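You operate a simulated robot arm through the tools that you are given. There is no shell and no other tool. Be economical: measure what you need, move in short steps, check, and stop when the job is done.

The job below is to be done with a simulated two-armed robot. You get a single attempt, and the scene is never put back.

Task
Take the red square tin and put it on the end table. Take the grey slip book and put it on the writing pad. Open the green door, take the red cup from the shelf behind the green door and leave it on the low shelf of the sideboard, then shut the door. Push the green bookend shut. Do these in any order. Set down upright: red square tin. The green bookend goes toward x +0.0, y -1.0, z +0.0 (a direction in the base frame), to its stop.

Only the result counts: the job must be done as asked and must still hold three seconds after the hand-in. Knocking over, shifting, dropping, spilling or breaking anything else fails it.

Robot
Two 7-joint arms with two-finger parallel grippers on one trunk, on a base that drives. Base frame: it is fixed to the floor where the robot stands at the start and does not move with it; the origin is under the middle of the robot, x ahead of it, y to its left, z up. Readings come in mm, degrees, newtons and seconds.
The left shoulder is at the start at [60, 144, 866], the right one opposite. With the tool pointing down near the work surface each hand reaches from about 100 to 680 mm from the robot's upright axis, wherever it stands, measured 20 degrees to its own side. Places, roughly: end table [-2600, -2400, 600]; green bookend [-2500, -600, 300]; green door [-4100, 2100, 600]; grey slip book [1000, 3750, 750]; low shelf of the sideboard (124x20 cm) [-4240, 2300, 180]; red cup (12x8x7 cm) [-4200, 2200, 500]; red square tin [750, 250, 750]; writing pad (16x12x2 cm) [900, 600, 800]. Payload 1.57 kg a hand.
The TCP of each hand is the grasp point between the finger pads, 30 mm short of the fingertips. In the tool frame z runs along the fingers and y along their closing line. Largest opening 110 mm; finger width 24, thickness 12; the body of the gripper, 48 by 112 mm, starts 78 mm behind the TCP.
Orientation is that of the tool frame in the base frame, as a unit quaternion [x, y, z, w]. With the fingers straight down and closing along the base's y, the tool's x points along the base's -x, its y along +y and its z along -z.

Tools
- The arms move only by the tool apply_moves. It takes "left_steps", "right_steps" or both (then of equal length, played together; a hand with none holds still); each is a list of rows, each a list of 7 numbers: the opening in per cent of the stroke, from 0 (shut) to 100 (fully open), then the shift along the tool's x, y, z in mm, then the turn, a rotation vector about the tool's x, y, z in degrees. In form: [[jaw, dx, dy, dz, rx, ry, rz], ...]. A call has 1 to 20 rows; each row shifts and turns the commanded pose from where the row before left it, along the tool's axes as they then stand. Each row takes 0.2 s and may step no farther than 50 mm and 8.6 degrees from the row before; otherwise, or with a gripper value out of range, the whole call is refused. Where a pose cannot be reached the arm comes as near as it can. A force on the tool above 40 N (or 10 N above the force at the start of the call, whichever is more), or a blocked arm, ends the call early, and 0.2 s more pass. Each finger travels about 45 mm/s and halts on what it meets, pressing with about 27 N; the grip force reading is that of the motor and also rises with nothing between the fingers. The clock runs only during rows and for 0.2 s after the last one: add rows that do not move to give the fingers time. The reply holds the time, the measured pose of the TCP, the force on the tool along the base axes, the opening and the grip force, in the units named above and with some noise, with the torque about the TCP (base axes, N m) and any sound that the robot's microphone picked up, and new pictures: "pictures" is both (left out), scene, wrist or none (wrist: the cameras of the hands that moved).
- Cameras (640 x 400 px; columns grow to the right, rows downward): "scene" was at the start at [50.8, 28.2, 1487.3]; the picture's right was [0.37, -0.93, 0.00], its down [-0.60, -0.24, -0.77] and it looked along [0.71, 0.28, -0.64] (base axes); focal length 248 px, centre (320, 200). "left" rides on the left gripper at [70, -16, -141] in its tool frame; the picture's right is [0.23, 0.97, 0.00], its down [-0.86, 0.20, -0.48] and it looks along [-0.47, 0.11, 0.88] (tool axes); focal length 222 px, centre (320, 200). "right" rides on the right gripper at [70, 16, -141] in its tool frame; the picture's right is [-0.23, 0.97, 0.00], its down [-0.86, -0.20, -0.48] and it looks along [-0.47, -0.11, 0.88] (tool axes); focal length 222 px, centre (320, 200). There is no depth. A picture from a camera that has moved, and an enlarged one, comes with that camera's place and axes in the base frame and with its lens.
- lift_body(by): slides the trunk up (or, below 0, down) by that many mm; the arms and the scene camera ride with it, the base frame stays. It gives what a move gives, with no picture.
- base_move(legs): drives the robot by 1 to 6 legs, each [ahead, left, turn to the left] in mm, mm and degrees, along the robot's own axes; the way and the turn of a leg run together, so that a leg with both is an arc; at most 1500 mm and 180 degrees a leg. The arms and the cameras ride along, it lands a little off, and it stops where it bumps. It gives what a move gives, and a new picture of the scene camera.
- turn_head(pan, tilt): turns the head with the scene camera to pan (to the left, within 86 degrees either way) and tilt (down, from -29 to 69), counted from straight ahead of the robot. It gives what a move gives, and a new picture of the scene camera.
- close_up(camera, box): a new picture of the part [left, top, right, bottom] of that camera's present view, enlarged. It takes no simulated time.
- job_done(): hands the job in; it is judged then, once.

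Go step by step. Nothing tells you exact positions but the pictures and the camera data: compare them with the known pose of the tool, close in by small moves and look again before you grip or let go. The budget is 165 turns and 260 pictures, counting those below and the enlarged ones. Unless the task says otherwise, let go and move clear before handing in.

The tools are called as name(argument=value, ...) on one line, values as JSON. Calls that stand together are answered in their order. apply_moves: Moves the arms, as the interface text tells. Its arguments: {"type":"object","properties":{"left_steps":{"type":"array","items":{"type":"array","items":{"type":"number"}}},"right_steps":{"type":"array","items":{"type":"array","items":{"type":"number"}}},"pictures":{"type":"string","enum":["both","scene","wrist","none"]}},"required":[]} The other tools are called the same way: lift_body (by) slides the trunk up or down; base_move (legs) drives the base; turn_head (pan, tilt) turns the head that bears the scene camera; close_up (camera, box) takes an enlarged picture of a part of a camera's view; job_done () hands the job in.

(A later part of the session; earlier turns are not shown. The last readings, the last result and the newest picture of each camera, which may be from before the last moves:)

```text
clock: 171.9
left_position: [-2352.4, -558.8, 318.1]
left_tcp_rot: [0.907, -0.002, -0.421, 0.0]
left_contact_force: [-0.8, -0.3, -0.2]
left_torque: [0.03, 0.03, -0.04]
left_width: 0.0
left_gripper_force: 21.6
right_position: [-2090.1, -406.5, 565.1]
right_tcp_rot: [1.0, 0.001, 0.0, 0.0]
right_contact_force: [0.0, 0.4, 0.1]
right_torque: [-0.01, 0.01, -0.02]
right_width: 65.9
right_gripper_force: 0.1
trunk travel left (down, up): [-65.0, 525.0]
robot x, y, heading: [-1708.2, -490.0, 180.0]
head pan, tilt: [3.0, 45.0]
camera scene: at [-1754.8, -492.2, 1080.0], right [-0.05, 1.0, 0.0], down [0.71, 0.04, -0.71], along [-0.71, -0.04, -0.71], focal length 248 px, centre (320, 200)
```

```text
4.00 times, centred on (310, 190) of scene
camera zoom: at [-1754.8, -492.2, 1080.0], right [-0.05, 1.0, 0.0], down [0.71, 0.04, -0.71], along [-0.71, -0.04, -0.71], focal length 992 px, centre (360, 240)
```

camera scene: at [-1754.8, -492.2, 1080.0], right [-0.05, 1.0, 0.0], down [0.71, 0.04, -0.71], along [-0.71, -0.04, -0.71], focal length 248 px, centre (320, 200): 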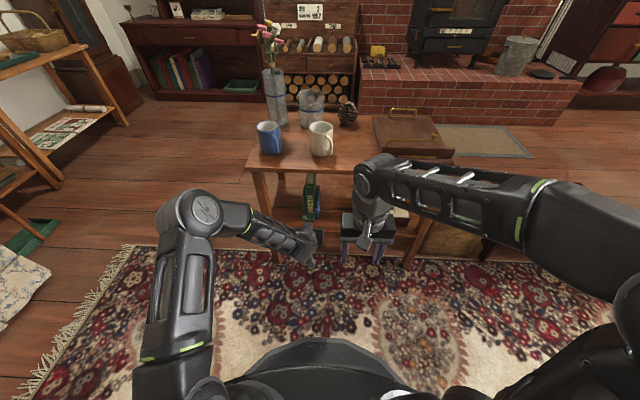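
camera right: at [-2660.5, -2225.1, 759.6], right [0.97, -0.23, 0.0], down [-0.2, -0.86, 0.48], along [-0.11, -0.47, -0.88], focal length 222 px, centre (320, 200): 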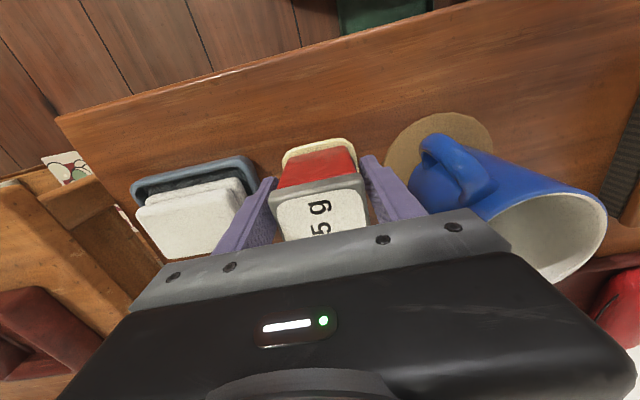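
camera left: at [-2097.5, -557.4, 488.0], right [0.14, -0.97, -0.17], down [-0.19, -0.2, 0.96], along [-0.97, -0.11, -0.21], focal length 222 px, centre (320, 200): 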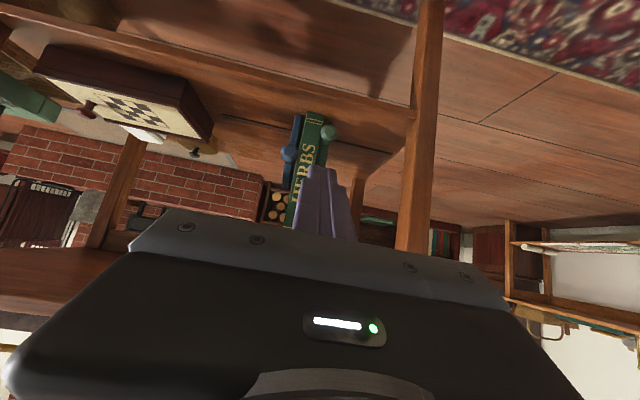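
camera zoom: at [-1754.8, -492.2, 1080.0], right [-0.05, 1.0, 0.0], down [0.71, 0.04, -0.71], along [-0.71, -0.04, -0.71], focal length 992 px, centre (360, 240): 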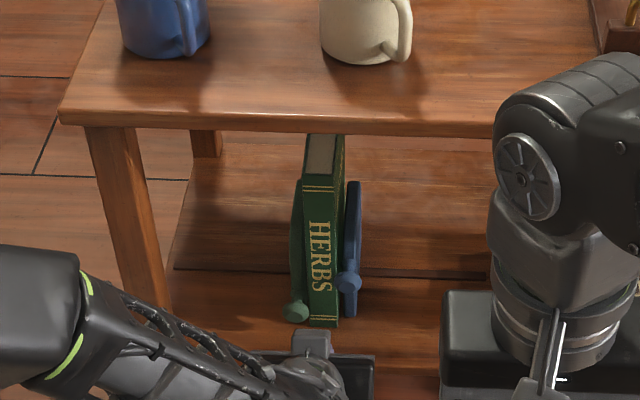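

Positions confirmed. Advance the fingertip 44 mm so it sits in front of the spine, just right of the green knob.

apply_moves(left_steps=[[0, -9.5, 0, 11.2, 0, 0, 0], [0, -9.5, 0, 11.2, 0, 0, 0], [0, -9.4, 0, 11.2, 0, 0, 0], [0, 0, 0, 0, 0, 0, 0]], pictures="none")

close_up(camera="left", box=[240, 100, 400, 200])

close_up(camera="scene", box=[270, 180, 350, 230])

```text
clock: 172.9
left_position: [-2395.3, -557.6, 318.5]
left_tcp_rot: [0.907, -0.001, -0.422, 0.0]
left_contact_force: [1.2, 0.3, -0.7]
left_torque: [-0.03, 0.05, 0.03]
left_width: 0.0
left_gripper_force: 21.7
right_position: [-2090.2, -407.0, 566.0]
right_tcp_rot: [1.0, 0.001, 0.0, 0.001]
right_contact_force: [-0.5, 0.1, 0.5]
right_torque: [0.0, 0.0, -0.01]
right_width: 66.1
right_gripper_force: 0.0
trunk travel left (down, up): [-65.0, 525.0]
robot x, y, heading: [-1706.0, -482.7, 179.8]
head pan, tilt: [3.0, 45.0]
```

```text
4.00 times, centred on (320, 150) of left
camera zoom: at [-2242.6, -542.6, 355.9], right [0.14, -0.97, -0.17], down [-0.19, -0.2, 0.96], along [-0.97, -0.11, -0.21], focal length 888 px, centre (320, 400)
```

zoom: 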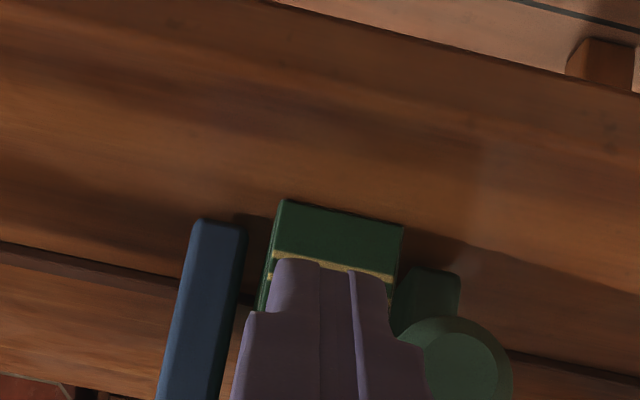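

```text
8.00 times, centred on (310, 205) of scene
camera zoom: at [-1754.9, -492.2, 1080.0], right [-0.05, 1.0, 0.0], down [0.71, 0.04, -0.71], along [-0.71, -0.04, -0.71], focal length 1984 px, centre (400, 160)
```

zoom: 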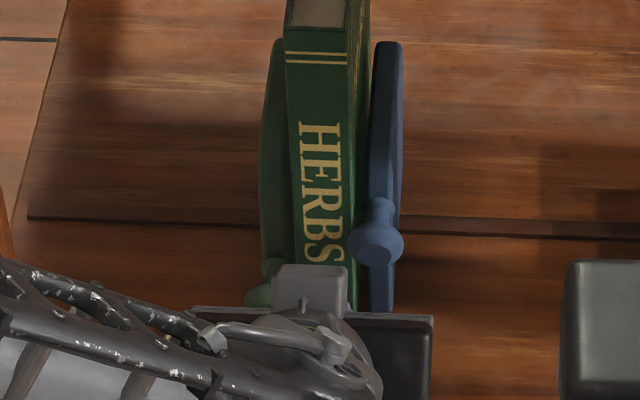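

The finger sits in front of the spine with the knob right beside it. Push toward -y in small steps.

apply_moves(left_steps=[[0, 0, 8, 0, 0, 0, 0], [0, 0, 8, 0, 0, 0, 0], [0, 0, 8, 0, 0, 0, 0], [0, 0, 8, 0, 0, 0, 0], [0, 0, 8, 0, 0, 0, 0], [0, 0, 0, 0, 0, 0, 0]], pictures="none")

close_up(camera="left", box=[240, 100, 400, 200])

close_up(camera="scene", box=[250, 170, 350, 233])

```text
clock: 174.3
left_position: [-2397.4, -598.0, 318.3]
left_tcp_rot: [0.907, -0.001, -0.422, 0.0]
left_contact_force: [3.5, 1.5, 0.6]
left_torque: [0.02, -0.03, -0.04]
left_width: 0.1
left_gripper_force: 21.5
right_position: [-2089.6, -406.5, 565.8]
right_tcp_rot: [1.0, 0.0, -0.001, 0.001]
right_contact_force: [0.3, -0.1, -0.3]
right_torque: [0.01, 0.01, 0.01]
right_width: 66.2
right_gripper_force: 0.0
trunk travel left (down, up): [-65.0, 525.0]
robot x, y, heading: [-1708.4, -483.7, 180.1]
head pan, tilt: [3.0, 45.0]
```

```text
4.00 times, centred on (320, 150) of left
camera zoom: at [-2242.8, -582.2, 356.0], right [0.14, -0.97, -0.17], down [-0.19, -0.2, 0.96], along [-0.97, -0.11, -0.21], focal length 888 px, centre (320, 400)
```

zoom: 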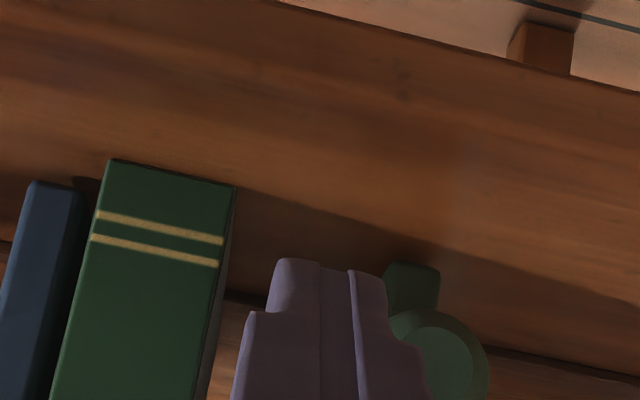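

```text
6.35 times, centred on (300, 202) of scene
camera zoom: at [-1754.8, -492.2, 1080.0], right [-0.05, 1.0, 0.0], down [0.71, 0.04, -0.71], along [-0.71, -0.04, -0.71], focal length 1575 px, centre (447, 190)
```

zoom: 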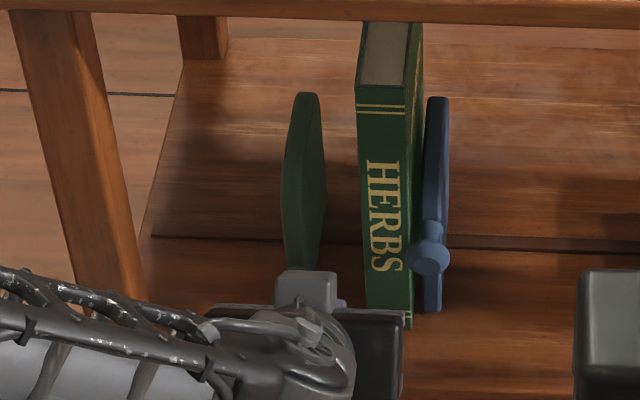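

It slides freely and the book stays put. Keep pushing.

apply_moves(left_steps=[[0, 0, 8, 0, 0, 0, 0], [0, 0, 8, 0, 0, 0, 0], [0, 0, 8, 0, 0, 0, 0], [0, 0, 8, 0, 0, 0, 0], [0, 0, 8, 0, 0, 0, 0], [0, 0, 8, 0, 0, 0, 0], [0, 0, 0, 0, 0, 0, 0]], pictures="none")

close_up(camera="left", box=[240, 80, 480, 230])

close_up(camera="scene", box=[250, 170, 350, 233])

```text
clock: 175.9
left_position: [-2397.1, -646.7, 319.6]
left_tcp_rot: [0.907, -0.001, -0.422, 0.001]
left_contact_force: [0.5, 1.5, -0.7]
left_torque: [0.05, -0.04, -0.05]
left_width: 0.0
left_gripper_force: 21.5
right_position: [-2090.4, -406.9, 565.6]
right_tcp_rot: [1.0, 0.0, -0.001, 0.001]
right_contact_force: [-0.3, 0.3, -0.1]
right_torque: [-0.02, -0.02, -0.04]
right_width: 66.0
right_gripper_force: 0.0
trunk travel left (down, up): [-65.0, 525.0]
robot x, y, heading: [-1703.8, -483.2, 180.0]
head pan, tilt: [3.0, 45.0]
```

```text
2.67 times, centred on (360, 155) of left
camera zoom: at [-2243.0, -630.7, 356.9], right [0.14, -0.97, -0.17], down [-0.19, -0.2, 0.96], along [-0.97, -0.11, -0.21], focal length 592 px, centre (213, 320)
```

zoom: 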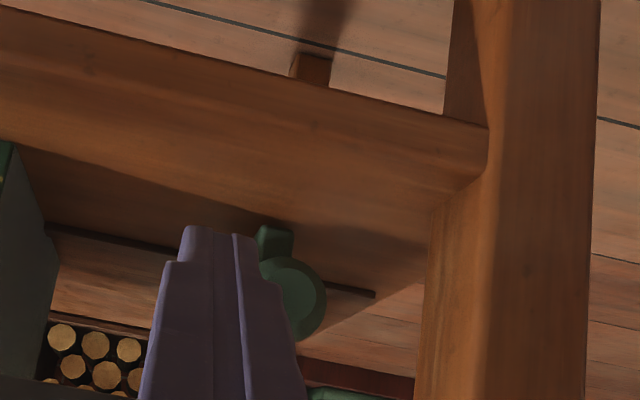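

```text
6.35 times, centred on (300, 202) of scene
camera zoom: at [-1755.0, -492.3, 1080.0], right [-0.05, 1.0, 0.0], down [0.71, 0.04, -0.71], along [-0.71, -0.04, -0.71], focal length 1575 px, centre (447, 190)
```

zoom: 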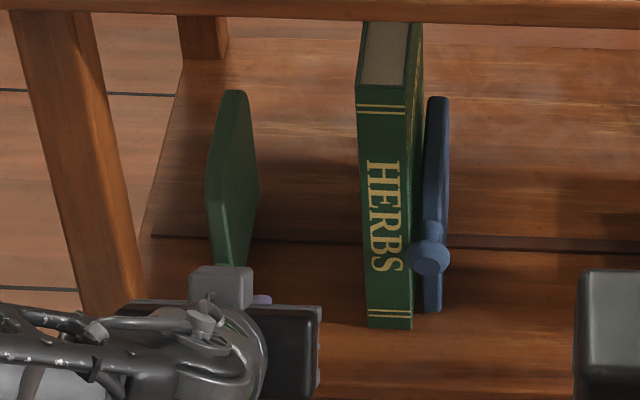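

Still moving; the hand stays in front of the table leg. Continue carefully to the stop.

apply_moves(left_steps=[[0, 0, 6, 0, 0, 0, 0], [0, 0, 6, 0, 0, 0, 0], [0, 0, 6, 0, 0, 0, 0], [0, 0, 6, 0, 0, 0, 0], [0, 0, 0, 0, 0, 0, 0]], pictures="none")

close_up(camera="left", box=[240, 80, 480, 230])

close_up(camera="scene", box=[250, 170, 350, 233])

```text
clock: 177.1
left_position: [-2398.4, -663.2, 318.2]
left_tcp_rot: [0.907, -0.005, -0.422, -0.005]
left_contact_force: [-2.7, 27.6, 2.0]
left_torque: [0.28, 0.07, -0.61]
left_width: 0.0
left_gripper_force: 21.1
right_position: [-2089.6, -405.9, 566.5]
right_tcp_rot: [1.0, -0.001, 0.001, 0.001]
right_contact_force: [1.1, -0.2, 0.2]
right_torque: [0.01, -0.01, 0.0]
right_width: 66.1
right_gripper_force: 0.0
trunk travel left (down, up): [-65.0, 525.0]
robot x, y, heading: [-1707.0, -485.6, 179.6]
head pan, tilt: [3.0, 45.0]
```

```text
2.67 times, centred on (360, 155) of left
camera zoom: at [-2243.6, -649.1, 356.6], right [0.13, -0.98, -0.18], down [-0.19, -0.2, 0.96], along [-0.97, -0.09, -0.21], focal length 592 px, centre (213, 320)
```

zoom: 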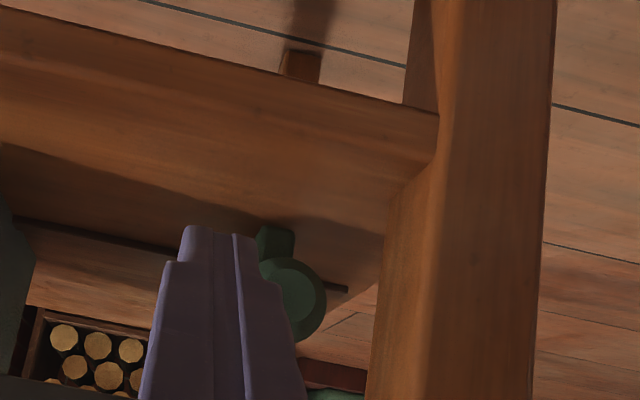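

```text
6.35 times, centred on (300, 202) of scene
camera zoom: at [-1754.9, -491.2, 1080.0], right [-0.05, 1.0, 0.0], down [0.71, 0.03, -0.71], along [-0.71, -0.03, -0.71], focal length 1575 px, centre (447, 190)
```

zoom: 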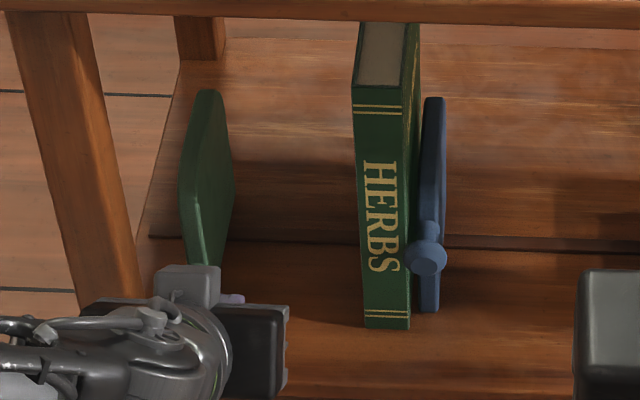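

The contact lies exactly at the knob (27 N), so the bookend is at its stop. Back the finger off and out, and check that it stays.

apply_moves(left_steps=[[0, 0, -8, 0, 0, 0, 0], [0, 0, -8, 0, 0, 0, 0], [0, 0, -8, 0, 0, 0, 0], [0, 10, 0, -12, 0, 0, 0], [0, 20, 0, -24, 0, 0, 0], [0, 20, 0, -24, 0, 0, 0], [0, 0, 0, -40, 0, 0, 0], [0, 0, 0, -40, 0, 0, 0]], pictures="none")

base_move(legs=[[-200, 0, 0]])

close_up(camera="scene", box=[240, 150, 368, 230])

```text
clock: 178.9
left_position: [-2257.1, -647.2, 370.4]
left_tcp_rot: [0.907, -0.002, -0.422, 0.0]
left_contact_force: [0.0, -0.1, -0.1]
left_torque: [-0.03, -0.02, 0.04]
left_width: 0.2
left_gripper_force: 21.3
right_position: [-2090.5, -407.3, 566.0]
right_tcp_rot: [1.0, 0.0, 0.0, 0.0]
right_contact_force: [-0.2, -0.1, -0.3]
right_torque: [0.04, -0.03, -0.03]
right_width: 66.1
right_gripper_force: 0.2
trunk travel left (down, up): [-65.0, 525.0]
robot x, y, heading: [-1704.5, -485.6, 179.8]
head pan, tilt: [3.0, 45.0]
```

```text
clock: 180.5
left_position: [-2054.0, -647.4, 370.0]
left_tcp_rot: [0.907, -0.002, -0.422, 0.0]
left_contact_force: [-0.3, -0.6, 0.6]
left_torque: [-0.01, 0.0, 0.03]
left_width: 0.2
left_gripper_force: 21.0
right_position: [-1887.9, -407.3, 566.1]
right_tcp_rot: [1.0, 0.0, 0.0, 0.0]
right_contact_force: [0.8, -0.2, -0.4]
right_torque: [-0.01, 0.0, 0.0]
right_width: 65.9
right_gripper_force: 0.1
trunk travel left (down, up): [-65.0, 525.0]
robot x, y, heading: [-1502.6, -487.4, 179.7]
head pan, tilt: [3.0, 45.0]
camera scene: at [-1552.2, -492.8, 1080.0], right [-0.05, 1.0, 0.0], down [0.71, 0.03, -0.71], along [-0.71, -0.03, -0.71], focal length 248 px, centre (320, 200)
```

scene: 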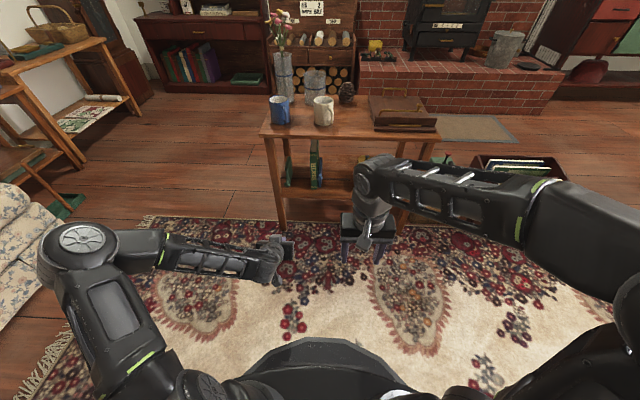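

```text
5.00 times, centred on (304, 190) of scene
camera zoom: at [-1552.2, -492.8, 1080.0], right [-0.05, 1.0, 0.0], down [0.71, 0.03, -0.71], along [-0.71, -0.03, -0.71], focal length 1240 px, centre (400, 250)
```

zoom: 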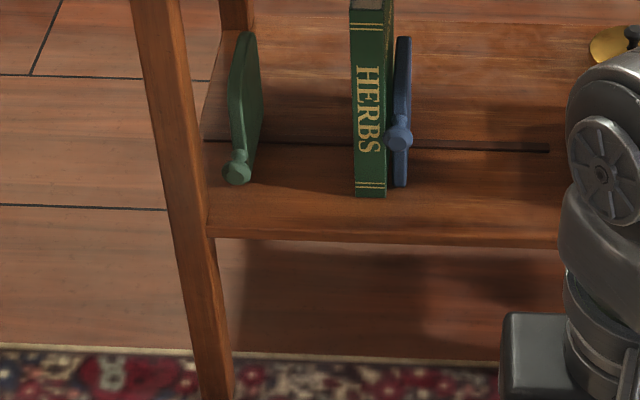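

The green bookend stays at the rail's end, the book untouched. Now to the sideboard: raise the trunk and look north-west for a path.

lift_body(by=400)

turn_head(pan=-50, tilt=30)

close_up(camera="scene", box=[0, 0, 320, 200])

```text
clock: 184.4
left_position: [-2054.0, -647.5, 770.8]
left_tcp_rot: [0.907, -0.002, -0.421, 0.0]
left_contact_force: [1.0, 0.4, -0.2]
left_torque: [0.0, -0.01, 0.0]
left_width: 0.0
left_gripper_force: 21.9
right_position: [-1888.9, -408.2, 965.8]
right_tcp_rot: [1.0, 0.001, 0.0, 0.0]
right_contact_force: [-0.7, 0.4, -0.7]
right_torque: [0.04, 0.05, 0.01]
right_width: 65.9
right_gripper_force: 0.0
trunk travel left (down, up): [-465.0, 125.0]
robot x, y, heading: [-1502.9, -485.8, 179.8]
head pan, tilt: [3.0, 45.0]
```

```text
clock: 185.6
left_position: [-2054.2, -647.4, 770.6]
left_tcp_rot: [0.906, -0.002, -0.423, -0.001]
left_contact_force: [-0.2, 0.2, 0.6]
left_torque: [-0.04, -0.03, -0.03]
left_width: 0.0
left_gripper_force: 21.2
right_position: [-1886.9, -407.3, 965.9]
right_tcp_rot: [1.0, 0.0, 0.0, 0.0]
right_contact_force: [-0.3, -0.4, 0.4]
right_torque: [0.02, -0.01, 0.0]
right_width: 65.8
right_gripper_force: 0.0
trunk travel left (down, up): [-465.0, 125.0]
robot x, y, heading: [-1504.5, -483.3, 179.8]
head pan, tilt: [-50.0, 30.0]
camera scene: at [-1528.9, -419.4, 1502.6], right [0.77, 0.64, 0.0], down [0.32, -0.38, -0.87], along [-0.56, 0.66, -0.5], focal length 248 px, centre (320, 200)
```

scene: 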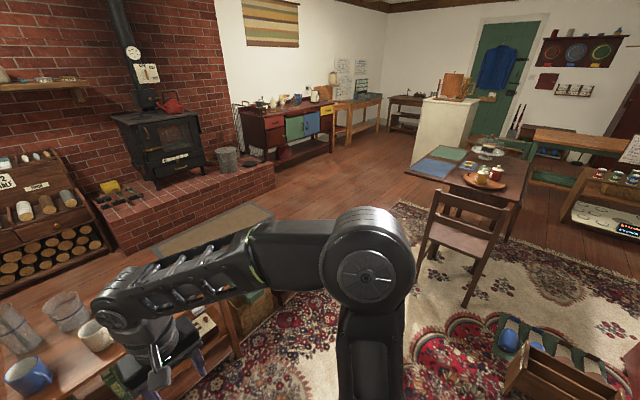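

```text
2.00 times, centred on (160, 100) of scene
camera zoom: at [-1528.9, -419.4, 1502.6], right [0.77, 0.64, 0.0], down [0.32, -0.38, -0.87], along [-0.56, 0.66, -0.5], focal length 496 px, centre (640, 400)
```

zoom: 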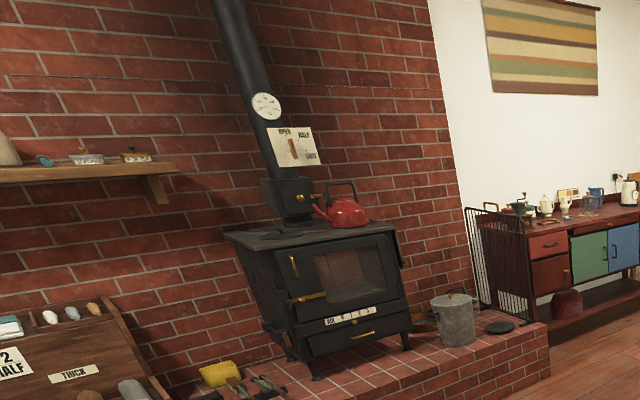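

A route leads north past the record crate, then west to the sideboard, keeping my heading so that the arms point away from the chair. First strafe north, then look again.

base_move(legs=[[0, -880, 0], [345, -270, 0]])

turn_head(pan=-20, tilt=45)

turn_head(pan=-70, tilt=50)

```text
clock: 192.4
left_position: [-2388.2, 489.4, 771.1]
left_tcp_rot: [0.907, 0.001, -0.422, 0.001]
left_contact_force: [-0.5, 0.0, 1.2]
left_torque: [-0.01, 0.0, 0.01]
left_width: 0.0
left_gripper_force: 21.6
right_position: [-2223.7, 730.8, 965.2]
right_tcp_rot: [1.0, 0.004, 0.0, 0.0]
right_contact_force: [-0.5, 0.9, -0.5]
right_torque: [-0.03, -0.02, 0.03]
right_width: 65.8
right_gripper_force: 0.0
trunk travel left (down, up): [-465.0, 125.0]
robot x, y, heading: [-1840.0, 656.7, -179.5]
head pan, tilt: [-50.0, 30.0]
camera scene: at [-1866.1, 721.7, 1502.6], right [0.76, 0.65, 0.0], down [0.32, -0.38, -0.87], along [-0.56, 0.66, -0.5], focal length 248 px, centre (320, 200)
```

scene: 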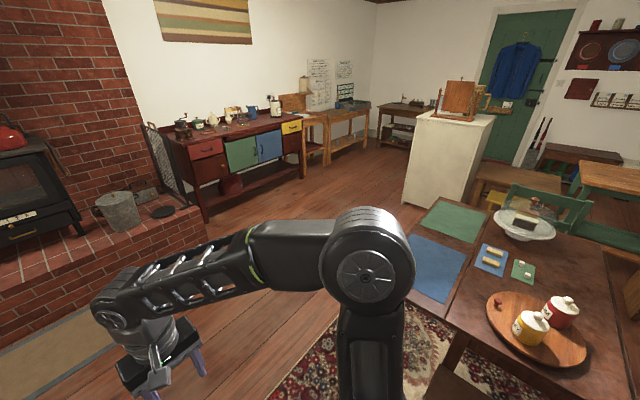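

```text
clock: 193.4
left_position: [-2389.0, 489.4, 770.8]
left_tcp_rot: [0.907, 0.002, -0.421, 0.001]
left_contact_force: [0.6, 0.5, 0.1]
left_torque: [-0.02, -0.01, 0.02]
left_width: 0.0
left_gripper_force: 21.3
right_position: [-2225.1, 730.2, 964.4]
right_tcp_rot: [1.0, 0.003, 0.001, 0.0]
right_contact_force: [0.3, -0.4, 0.1]
right_torque: [-0.01, -0.01, 0.03]
right_width: 65.9
right_gripper_force: 0.0
trunk travel left (down, up): [-465.0, 125.0]
robot x, y, heading: [-1837.9, 661.4, -179.6]
head pan, tilt: [-20.0, 45.0]
camera scene: at [-1883.6, 679.8, 1480.0], right [0.34, 0.94, 0.0], down [0.67, -0.24, -0.71], along [-0.67, 0.24, -0.71], focal length 248 px, centre (320, 200)
```

scene: 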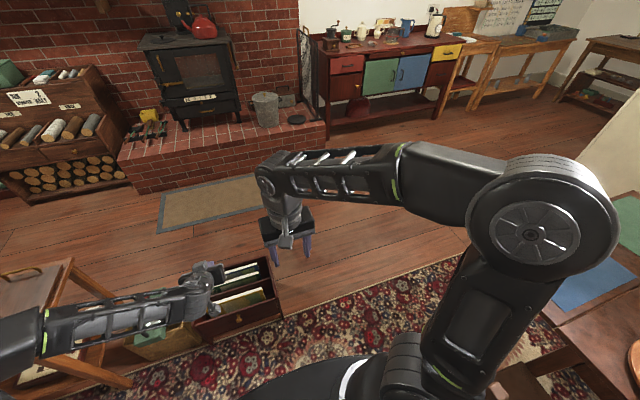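

```text
clock: 194.6
left_position: [-2388.1, 489.6, 770.9]
left_tcp_rot: [0.907, 0.002, -0.422, 0.002]
left_contact_force: [0.0, -0.8, 0.1]
left_torque: [0.01, 0.02, -0.01]
left_width: 0.0
left_gripper_force: 21.3
right_position: [-2223.2, 730.2, 966.5]
right_tcp_rot: [1.0, 0.003, 0.0, 0.0]
right_contact_force: [0.5, -1.4, 0.0]
right_torque: [0.04, 0.0, 0.03]
right_width: 65.9
right_gripper_force: 0.0
trunk travel left (down, up): [-465.0, 125.0]
robot x, y, heading: [-1840.8, 651.8, -179.8]
head pan, tilt: [-70.0, 50.0]
camera scene: at [-1833.8, 724.5, 1473.1], right [0.94, 0.35, 0.0], down [0.27, -0.72, -0.64], along [-0.22, 0.6, -0.77], focal length 248 px, centre (320, 200)
```

scene: 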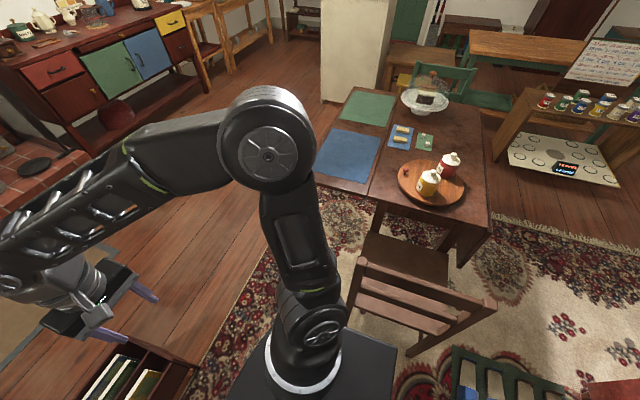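

The gap is clear: record crate's north edge at y≈670, chair legs at y≈1100. I'll drive diagonally through to about (-3200, 2000) in front of the sideboard.

base_move(legs=[[640, -475, 0], [720, -870, 0]])

turn_head(pan=0, tilt=35)

close_up(camera="scene", box=[160, 50, 480, 250])

```text
clock: 204.3
left_position: [-3800.9, 1801.3, 770.7]
left_tcp_rot: [0.907, 0.009, -0.422, 0.005]
left_contact_force: [0.7, -0.1, 0.0]
left_torque: [-0.01, -0.02, 0.01]
left_width: 0.0
left_gripper_force: 21.4
right_position: [-3642.1, 2043.7, 964.9]
right_tcp_rot: [1.0, 0.012, 0.0, 0.001]
right_contact_force: [0.2, 0.1, 0.2]
right_torque: [0.04, 0.01, 0.04]
right_width: 66.1
right_gripper_force: 0.1
trunk travel left (down, up): [-465.0, 125.0]
robot x, y, heading: [-3256.1, 1976.5, -178.8]
head pan, tilt: [-70.0, 50.0]
camera scene: at [-3250.3, 2044.6, 1473.1], right [0.93, 0.36, 0.0], down [0.28, -0.71, -0.64], along [-0.23, 0.6, -0.77], focal length 248 px, centre (320, 200)
```

scene: 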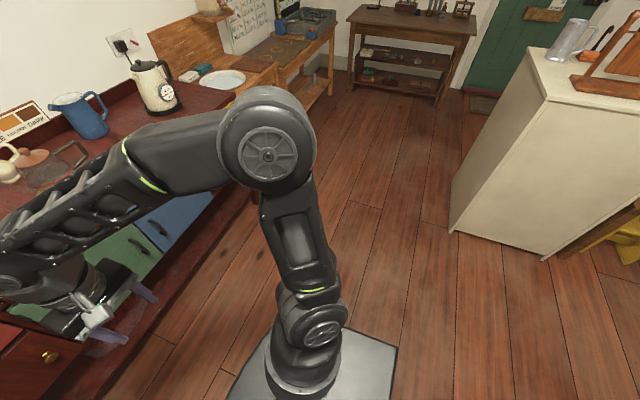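

```text
clock: 205.7
left_position: [-3800.7, 1798.9, 771.0]
left_tcp_rot: [0.907, 0.009, -0.422, 0.005]
left_contact_force: [0.7, -0.3, -0.7]
left_torque: [-0.04, 0.0, 0.01]
left_width: 0.0
left_gripper_force: 21.0
right_position: [-3640.7, 2043.1, 965.8]
right_tcp_rot: [1.0, 0.012, 0.0, 0.0]
right_contact_force: [-0.2, 1.4, 0.1]
right_torque: [0.02, 0.0, 0.03]
right_width: 65.9
right_gripper_force: 0.1
trunk travel left (down, up): [-465.0, 125.0]
robot x, y, heading: [-3251.0, 1977.5, -178.9]
head pan, tilt: [0.0, 35.0]
camera scene: at [-3310.3, 1970.8, 1494.8], right [-0.02, 1.0, 0.0], down [0.57, 0.01, -0.82], along [-0.82, -0.02, -0.57], focal length 248 px, centre (320, 200)
```

scene: 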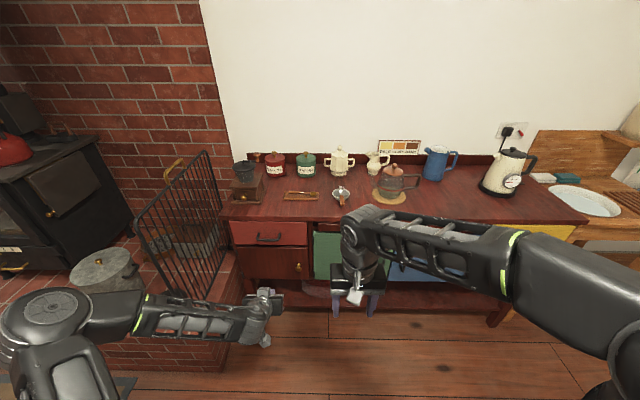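

```text
2.00 times, centred on (320, 150) of scene
camera zoom: at [-3310.3, 1970.8, 1494.8], right [-0.02, 1.0, 0.0], down [0.57, 0.01, -0.82], along [-0.82, -0.02, -0.57], focal length 496 px, centre (320, 300)
```

zoom: 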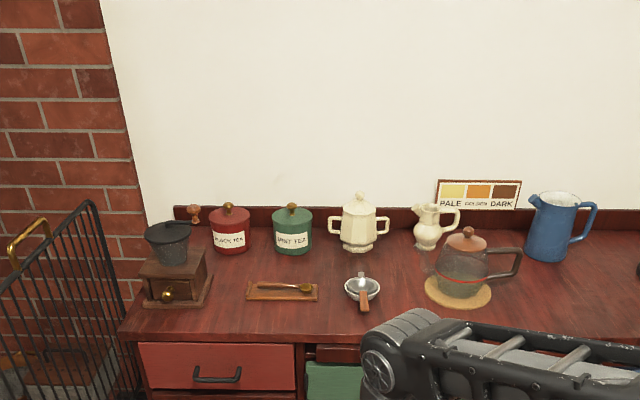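

I'll back up 250 mm, lower the trunk for a frontal view of the doors, and move the right hand aside.

base_move(legs=[[-250, 0, -1.1]])

apply_moves(right_steps=[[60, 0, -48, 0, 0, 0, 0], [60, 0, -48, 0, 0, 0, 0], [60, 0, -48, 0, 0, 0, 0], [60, 0, -48, 0, 0, 0, 0], [60, 0, -48, 0, 0, 0, 0]], pictures="none")

lift_body(by=-430)

turn_head(pan=-8, tilt=28)

close_up(camera="scene", box=[220, 120, 460, 270])

```text
clock: 207.5
left_position: [-3551.8, 1813.6, 770.9]
left_tcp_rot: [0.907, 0.0, -0.422, 0.001]
left_contact_force: [-0.1, 0.1, 0.0]
left_torque: [0.0, 0.02, -0.03]
left_width: 0.0
left_gripper_force: 21.7
right_position: [-3385.6, 2054.9, 966.7]
right_tcp_rot: [1.0, 0.003, 0.0, -0.001]
right_contact_force: [1.2, 0.3, -0.1]
right_torque: [-0.01, -0.01, 0.03]
right_width: 66.0
right_gripper_force: 0.2
trunk travel left (down, up): [-465.0, 125.0]
robot x, y, heading: [-2998.8, 1977.9, -179.6]
head pan, tilt: [0.0, 35.0]
camera scene: at [-3057.3, 1974.7, 1494.9], right [0.0, 1.0, 0.0], down [0.57, 0.0, -0.82], along [-0.82, 0.0, -0.57], focal length 248 px, centre (320, 200)
```

scene: 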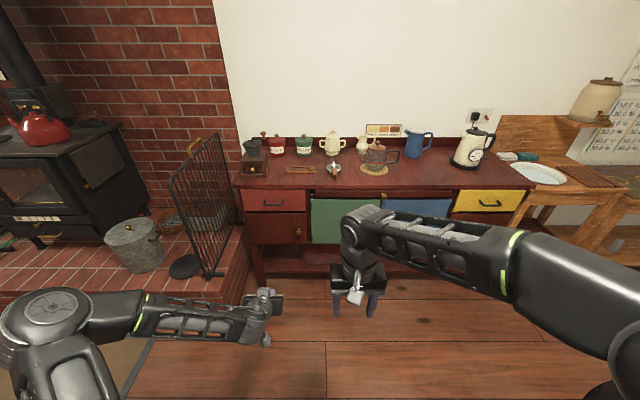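

```text
clock: 208.7
left_position: [-3552.2, 1813.9, 770.9]
left_tcp_rot: [0.907, 0.0, -0.422, 0.001]
left_contact_force: [0.6, -0.2, -0.9]
left_torque: [-0.02, 0.01, -0.04]
left_width: 0.0
left_gripper_force: 21.6
right_position: [-3389.0, 2296.7, 965.2]
right_tcp_rot: [1.0, 0.002, 0.0, 0.001]
right_contact_force: [-0.7, 0.3, 0.8]
right_torque: [-0.04, 0.04, 0.02]
right_width: 66.0
right_gripper_force: 0.1
trunk travel left (down, up): [-465.0, 125.0]
robot x, y, heading: [-3001.6, 1980.0, -180.0]
head pan, tilt: [0.0, 35.0]
```

```text
refused: -430 is not a number from -400 to 400
```

```text
clock: 209.4
left_position: [-3551.1, 1813.8, 770.2]
left_tcp_rot: [0.907, -0.001, -0.422, 0.0]
left_contact_force: [0.0, -0.1, 0.5]
left_torque: [-0.03, 0.01, -0.01]
left_width: 0.1
left_gripper_force: 21.6
right_position: [-3387.8, 2294.4, 965.2]
right_tcp_rot: [1.0, 0.003, 0.0, 0.001]
right_contact_force: [-0.1, -0.9, 0.7]
right_torque: [0.0, -0.03, 0.01]
right_width: 66.1
right_gripper_force: 0.1
trunk travel left (down, up): [-465.0, 125.0]
robot x, y, heading: [-2999.6, 1977.3, -179.8]
head pan, tilt: [-8.0, 28.0]
camera scene: at [-3060.6, 1987.5, 1505.7], right [0.14, 0.99, 0.0], down [0.47, -0.06, -0.88], along [-0.87, 0.12, -0.47], focal length 248 px, centre (320, 200)
```

scene: 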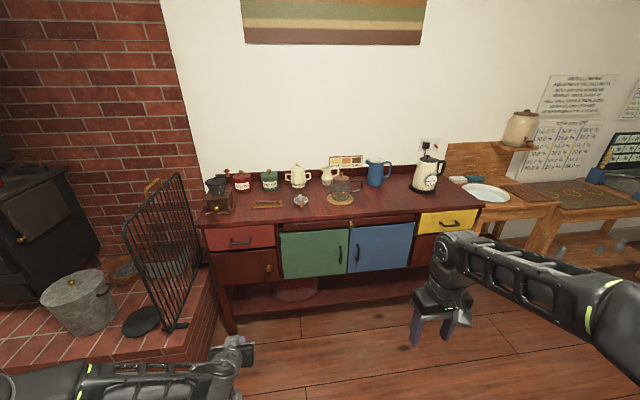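

```text
2.67 times, centred on (340, 195) of scene
camera zoom: at [-3060.6, 1987.5, 1505.7], right [0.14, 0.99, 0.0], down [0.47, -0.06, -0.88], along [-0.87, 0.12, -0.47], focal length 661 px, centre (267, 213)
```

zoom: 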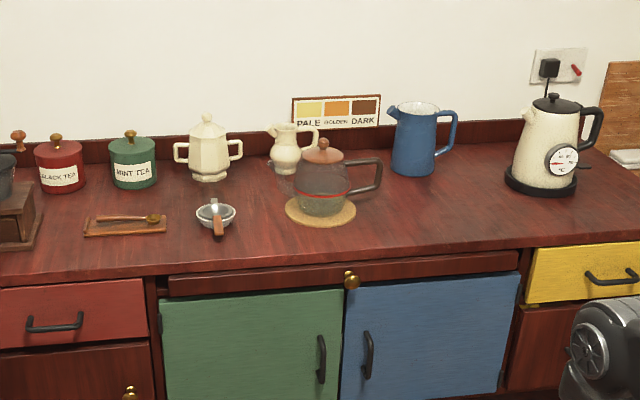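

Green door: hinges on its left, a black vertical bar handle on its right. Lower the trunk for a frontal view.

lift_body(by=-400)

turn_head(pan=-8, tilt=25)

close_up(camera="scene", box=[220, 130, 460, 280])

```text
clock: 213.2
left_position: [-3552.6, 1813.5, 370.2]
left_tcp_rot: [0.907, 0.0, -0.421, 0.0]
left_contact_force: [1.0, -0.1, 0.3]
left_torque: [0.05, 0.02, -0.01]
left_width: 0.0
left_gripper_force: 21.4
right_position: [-3387.4, 2296.4, 565.6]
right_tcp_rot: [1.0, 0.003, 0.0, 0.0]
right_contact_force: [0.1, 0.8, -0.8]
right_torque: [0.0, 0.06, -0.01]
right_width: 65.9
right_gripper_force: 0.0
trunk travel left (down, up): [-65.0, 525.0]
robot x, y, heading: [-3001.0, 1977.0, -179.9]
head pan, tilt: [-8.0, 28.0]
```

```text
clock: 213.9
left_position: [-3552.6, 1812.7, 370.6]
left_tcp_rot: [0.907, 0.0, -0.421, 0.0]
left_contact_force: [0.9, 0.0, 0.9]
left_torque: [0.0, 0.02, 0.0]
left_width: 0.2
left_gripper_force: 21.2
right_position: [-3387.1, 2296.3, 564.9]
right_tcp_rot: [1.0, 0.003, 0.0, 0.0]
right_contact_force: [0.7, 0.5, 0.7]
right_torque: [-0.03, 0.0, 0.01]
right_width: 66.1
right_gripper_force: 0.0
trunk travel left (down, up): [-65.0, 525.0]
robot x, y, heading: [-3002.4, 1980.6, -180.0]
head pan, tilt: [-8.0, 25.0]
camera scene: at [-3061.5, 1987.6, 1110.6], right [0.14, 0.99, 0.0], down [0.42, -0.06, -0.91], along [-0.9, 0.12, -0.42], focal length 248 px, centre (320, 200)
```

scene: 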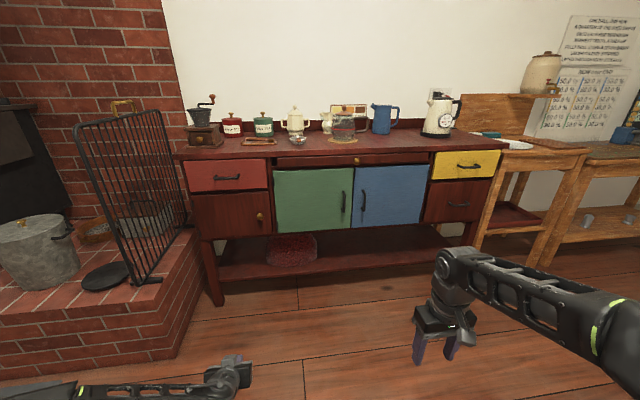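

```text
2.67 times, centred on (340, 205) of scene
camera zoom: at [-3061.5, 1987.6, 1110.6], right [0.14, 0.99, 0.0], down [0.42, -0.06, -0.91], along [-0.9, 0.12, -0.42], focal length 661 px, centre (267, 187)
```

zoom: 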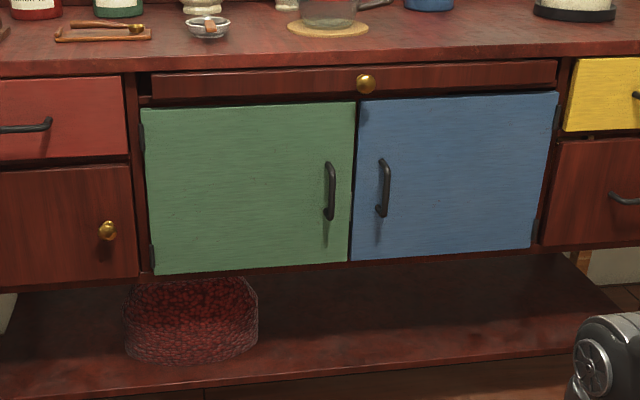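

Handle triangulated at about (-4071, 2240, 620); door spans y≈1923–2286, z≈455–765, hinge on the left. I'll use the right hand for everything here, so I first fold the left hand back to the side.

apply_moves(left_steps=[[0, 0, 0, 0, 0, 8.3, 0], [0, 0, 0, 0, 0, 8.3, 0], [0, 0, 0, 0, 0, 8.3, 0], [0, 0, 0, 0, 0, 8.3, 0], [0, 0, 0, 0, 0, 8.3, 0], [0, 0, 0, 0, 0, 8.3, 0], [0, 35, 30, -10, 0, 0, 0], [0, 35, 30, -10, 0, 0, 0], [0, 35, 30, -10, 0, 0, 0], [0, 35, 30, -10, 0, 0, 0], [0, 35, 30, -10, 0, 0, 0], [0, 35, 30, -10, 0, 0, 0], [0, 35, 30, -10, 0, 0, 0], [0, 35, 30, -10, 0, 0, 0], [0, 35, 30, -10, 0, 0, 0], [0, 35, 30, -10, 0, 0, 0]], pictures="none")

apply_moves(right_steps=[[0, 0, 40, 0, 0, 0, 0], [0, 0, 40, 0, 0, 0, 0], [0, 0, 40, 0, 0, 0, 0], [0, 0, 40, 0, 0, 0, 0], [0, 0, 0, 0, 0, -8.4, 0], [0, 0, 0, 0, 0, -8.4, 0], [0, 0, 0, 0, 0, -8.4, 0], [0, 0, 0, 0, 0, -8.4, 0], [0, 0, 0, 0, 0, -8.4, 0], [0, 0, 0, 0, 0, -8.4, 0], [0, 0, 0, 0, 0, -8.4, 0], [0, 0, 0, 0, 0, -8.4, 0], [0, 0, 0, 0, 0, 0, 0]], pictures="both")

```text
clock: 217.3
left_position: [-3202.4, 1513.9, 470.1]
left_tcp_rot: [1.0, 0.0, -0.001, 0.0]
left_contact_force: [-0.3, 0.1, 0.1]
left_torque: [0.0, 0.0, 0.02]
left_width: 0.0
left_gripper_force: 21.0
right_position: [-3387.0, 2296.0, 566.1]
right_tcp_rot: [1.0, 0.002, 0.0, 0.001]
right_contact_force: [-0.4, 0.0, -0.7]
right_torque: [0.01, 0.0, 0.01]
right_width: 66.2
right_gripper_force: 0.0
trunk travel left (down, up): [-65.0, 525.0]
robot x, y, heading: [-3001.1, 1977.3, -180.1]
head pan, tilt: [-8.0, 25.0]
```

```text
clock: 220.1
left_position: [-3201.9, 1514.4, 469.6]
left_tcp_rot: [1.0, 0.0, 0.0, 0.001]
left_contact_force: [0.1, 0.2, -0.3]
left_torque: [-0.01, 0.01, -0.03]
left_width: 0.0
left_gripper_force: 21.6
right_position: [-3496.9, 2102.3, 646.5]
right_tcp_rot: [0.833, 0.001, -0.553, 0.001]
right_contact_force: [-0.2, -0.2, -0.1]
right_torque: [-0.01, 0.0, -0.01]
right_width: 0.0
right_gripper_force: 21.6
right hand out of reach, approached as far as the arm can: row 8, 9, 10, 11, 12
trunk travel left (down, up): [-65.0, 525.0]
robot x, y, heading: [-2998.2, 1979.5, -180.2]
head pan, tilt: [-8.0, 25.0]
camera scene: at [-3061.4, 1987.5, 1110.6], right [0.14, 0.99, 0.0], down [0.42, -0.06, -0.91], along [-0.9, 0.12, -0.42], focal length 248 px, centre (320, 200)
camera right: at [-3339.8, 2087.2, 637.5], right [-0.08, -0.97, 0.21], down [0.11, 0.2, 0.97], along [-0.99, 0.1, 0.09], focal length 222 px, centre (320, 200)
```

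scene: 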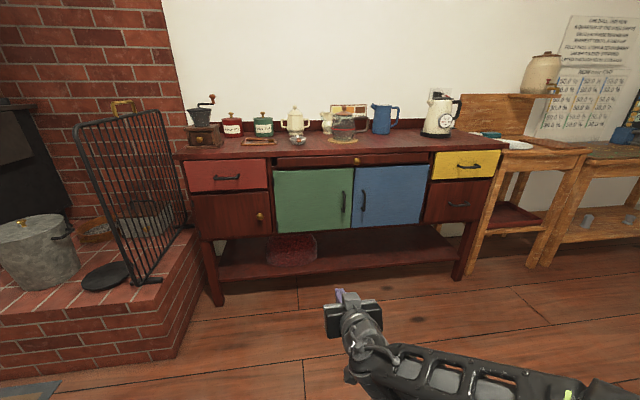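
right: 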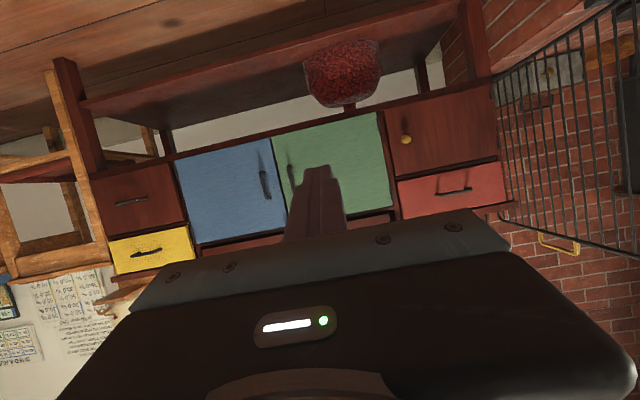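

Right hand points forward, 23° below horizontal. I'll open it and drive to bring it about 120 mm in front of the handle.

base_move(legs=[[450, -190, 0]])

apply_moves(right_steps=[[60, 0, 25, 0, 0, 0, 0], [60, 0, 25, 0, 0, 0, 0], [60, 0, 0, 0, 0, 0, 0], [60, 0, 0, 0, 0, 0, 0]], pictures="both")

```text
clock: 223.0
left_position: [-3652.8, 1705.6, 468.8]
left_tcp_rot: [1.0, -0.002, -0.001, 0.001]
left_contact_force: [-0.2, 1.0, 0.0]
left_torque: [0.03, -0.03, -0.01]
left_width: 0.0
left_gripper_force: 20.9
right_position: [-3946.1, 2295.1, 646.2]
right_tcp_rot: [0.833, 0.001, -0.553, 0.001]
right_contact_force: [0.4, 0.1, -0.8]
right_torque: [-0.04, 0.0, 0.03]
right_width: 0.0
right_gripper_force: 20.9
trunk travel left (down, up): [-65.0, 525.0]
robot x, y, heading: [-3447.3, 2169.2, 179.6]
head pan, tilt: [-8.0, 25.0]
camera scene: at [-3510.3, 2177.8, 1110.6], right [0.14, 0.99, 0.0], down [0.42, -0.06, -0.91], along [-0.9, 0.13, -0.42], focal length 248 px, centre (320, 200)
```

scene: 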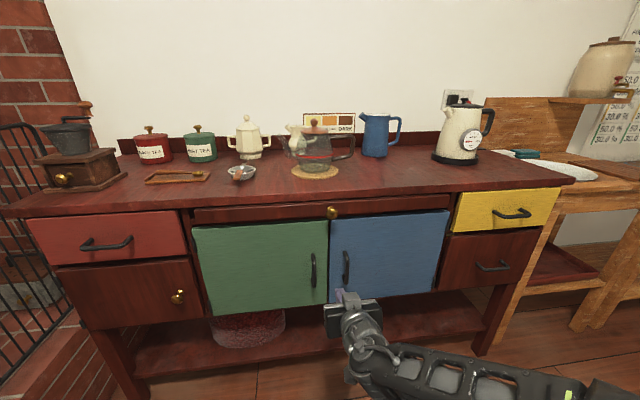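

```text
clock: 224.0
left_position: [-3652.7, 1705.1, 468.8]
left_tcp_rot: [1.0, -0.001, -0.001, 0.001]
left_contact_force: [-0.6, 0.1, -0.4]
left_torque: [-0.02, 0.0, -0.02]
left_width: 0.0
left_gripper_force: 21.5
right_position: [-3945.9, 2246.6, 646.5]
right_tcp_rot: [0.834, 0.0, -0.552, 0.0]
right_contact_force: [-0.1, -0.2, -0.2]
right_torque: [-0.02, 0.01, 0.01]
right_width: 66.1
right_gripper_force: 0.0
trunk travel left (down, up): [-65.0, 525.0]
robot x, y, heading: [-3448.0, 2168.6, 180.1]
head pan, tilt: [-8.0, 25.0]
camera scene: at [-3510.3, 2177.8, 1110.6], right [0.14, 0.99, 0.0], down [0.42, -0.06, -0.91], along [-0.9, 0.13, -0.42], focal length 248 px, centre (320, 200)
camera right: at [-3788.4, 2229.6, 637.4], right [-0.09, -0.97, 0.21], down [0.11, 0.2, 0.97], along [-0.99, 0.11, 0.09], focal length 222 px, centre (320, 200)
```

scene: 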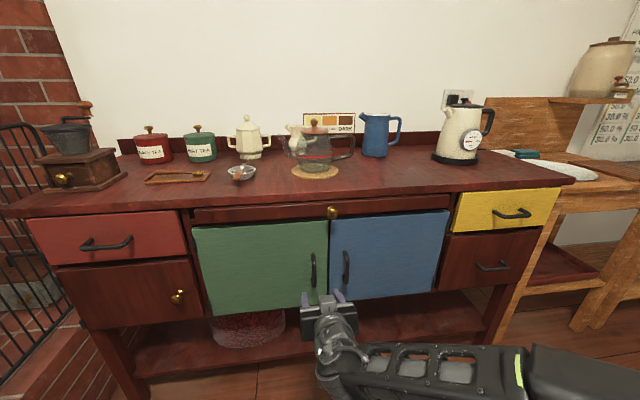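
right: 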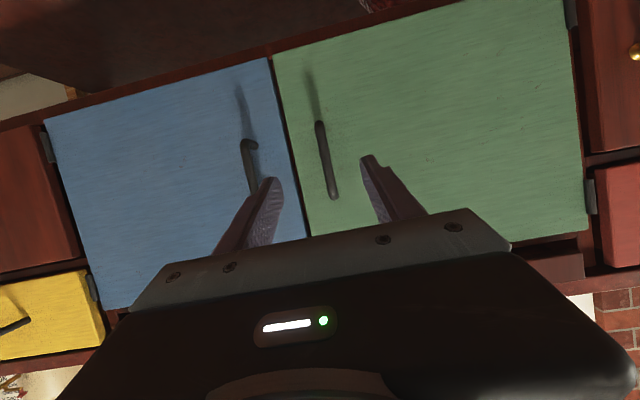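

Handle confirmed at (y 2241, z 569–663). Advance most of the way between the open fingers, then check.

apply_moves(right_steps=[[60, -5, 2, 27, 0, 0, 0], [60, -5, 2, 27, 0, 0, 0], [60, -5, 1, 27, 0, 0, 0], [60, 0, 0, 0, 0, 0, 0]], pictures="wrist")

close_up(camera="scene", box=[270, 230, 382, 300])

```text
clock: 225.0
left_position: [-3652.9, 1705.6, 468.3]
left_tcp_rot: [1.0, -0.001, 0.0, 0.001]
left_contact_force: [0.3, -0.5, -0.2]
left_torque: [-0.02, 0.01, -0.01]
left_width: 0.1
left_gripper_force: 21.2
right_position: [-4027.4, 2241.6, 627.9]
right_tcp_rot: [0.833, 0.0, -0.553, 0.0]
right_contact_force: [0.7, 1.0, -0.1]
right_torque: [0.03, -0.01, -0.01]
right_width: 65.9
right_gripper_force: 0.0
trunk travel left (down, up): [-65.0, 525.0]
robot x, y, heading: [-3451.0, 2168.6, 179.8]
head pan, tilt: [-8.0, 25.0]
camera right: at [-3870.0, 2224.6, 619.9], right [-0.09, -0.97, 0.21], down [0.11, 0.2, 0.97], along [-0.99, 0.11, 0.09], focal length 222 px, centre (320, 200)
```

right: 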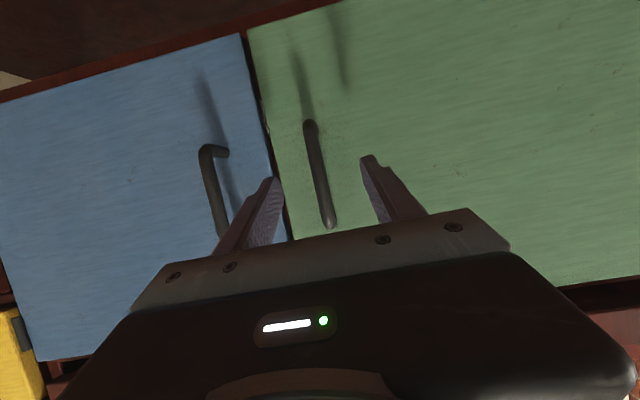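

```text
5.71 times, centred on (326, 265) of scene
camera zoom: at [-3510.4, 2177.8, 1110.6], right [0.14, 0.99, 0.0], down [0.42, -0.06, -0.91], along [-0.9, 0.13, -0.42], focal length 1417 px, centre (286, -171)
```

zoom: 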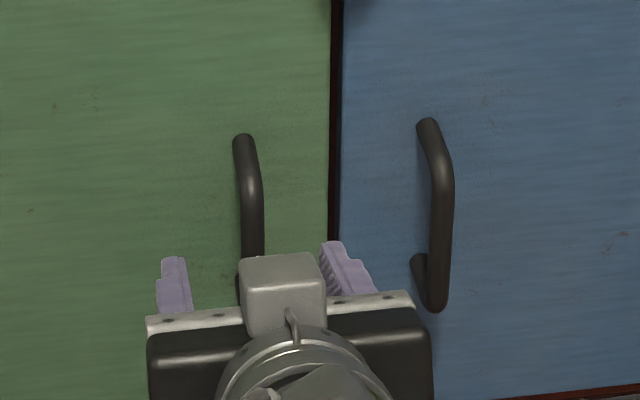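

The bar is centred between the fingers. Advance 28 mm and pinch the bar.

apply_moves(right_steps=[[60, -3, 0, 14, 0, 0, 0], [60, -3, 0, 14, 0, 0, 0], [20, 0, 0, 0, 0, 0, 0], [0, 0, 0, 0, 0, 0, 0], [0, 0, 0, 0, 0, 0, 0], [0, 0, 0, 0, 0, 0, 0]], pictures="wrist")

close_up(camera="scene", box=[270, 230, 382, 300])

```text
clock: 226.4
left_position: [-3652.5, 1705.7, 469.3]
left_tcp_rot: [1.0, 0.0, -0.001, 0.002]
left_contact_force: [-0.5, 0.0, -0.8]
left_torque: [-0.02, -0.01, 0.02]
left_width: 0.0
left_gripper_force: 21.5
right_position: [-4054.5, 2242.5, 623.4]
right_tcp_rot: [0.833, 0.0, -0.553, 0.0]
right_contact_force: [0.1, 4.7, 0.4]
right_torque: [0.11, 0.05, -0.04]
right_width: 11.8
right_gripper_force: 18.8
trunk travel left (down, up): [-65.0, 525.0]
robot x, y, heading: [-3451.7, 2167.5, 180.0]
head pan, tilt: [-8.0, 25.0]
camera right: at [-3897.4, 2225.1, 615.2], right [-0.09, -0.97, 0.21], down [0.11, 0.2, 0.97], along [-0.99, 0.11, 0.09], focal length 222 px, centre (320, 200)
```

right: 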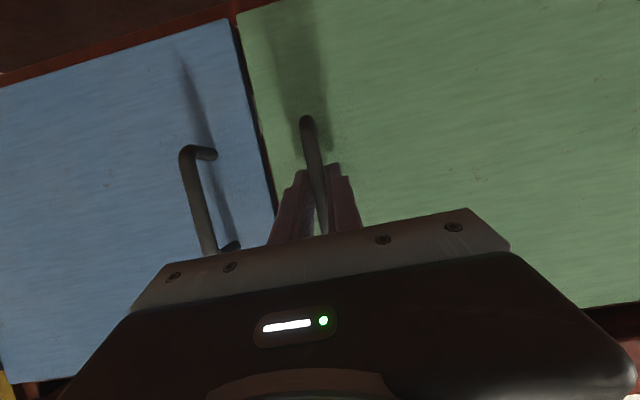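

```text
5.71 times, centred on (326, 265) of scene
camera zoom: at [-3510.3, 2178.2, 1110.6], right [0.14, 0.99, 0.0], down [0.42, -0.06, -0.91], along [-0.9, 0.13, -0.42], focal length 1417 px, centre (286, -171)
```

zoom: 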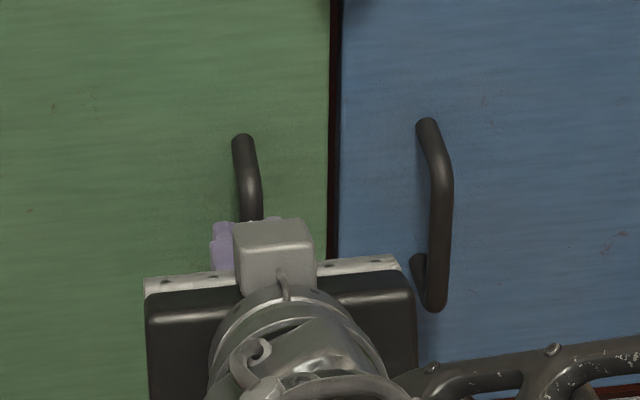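

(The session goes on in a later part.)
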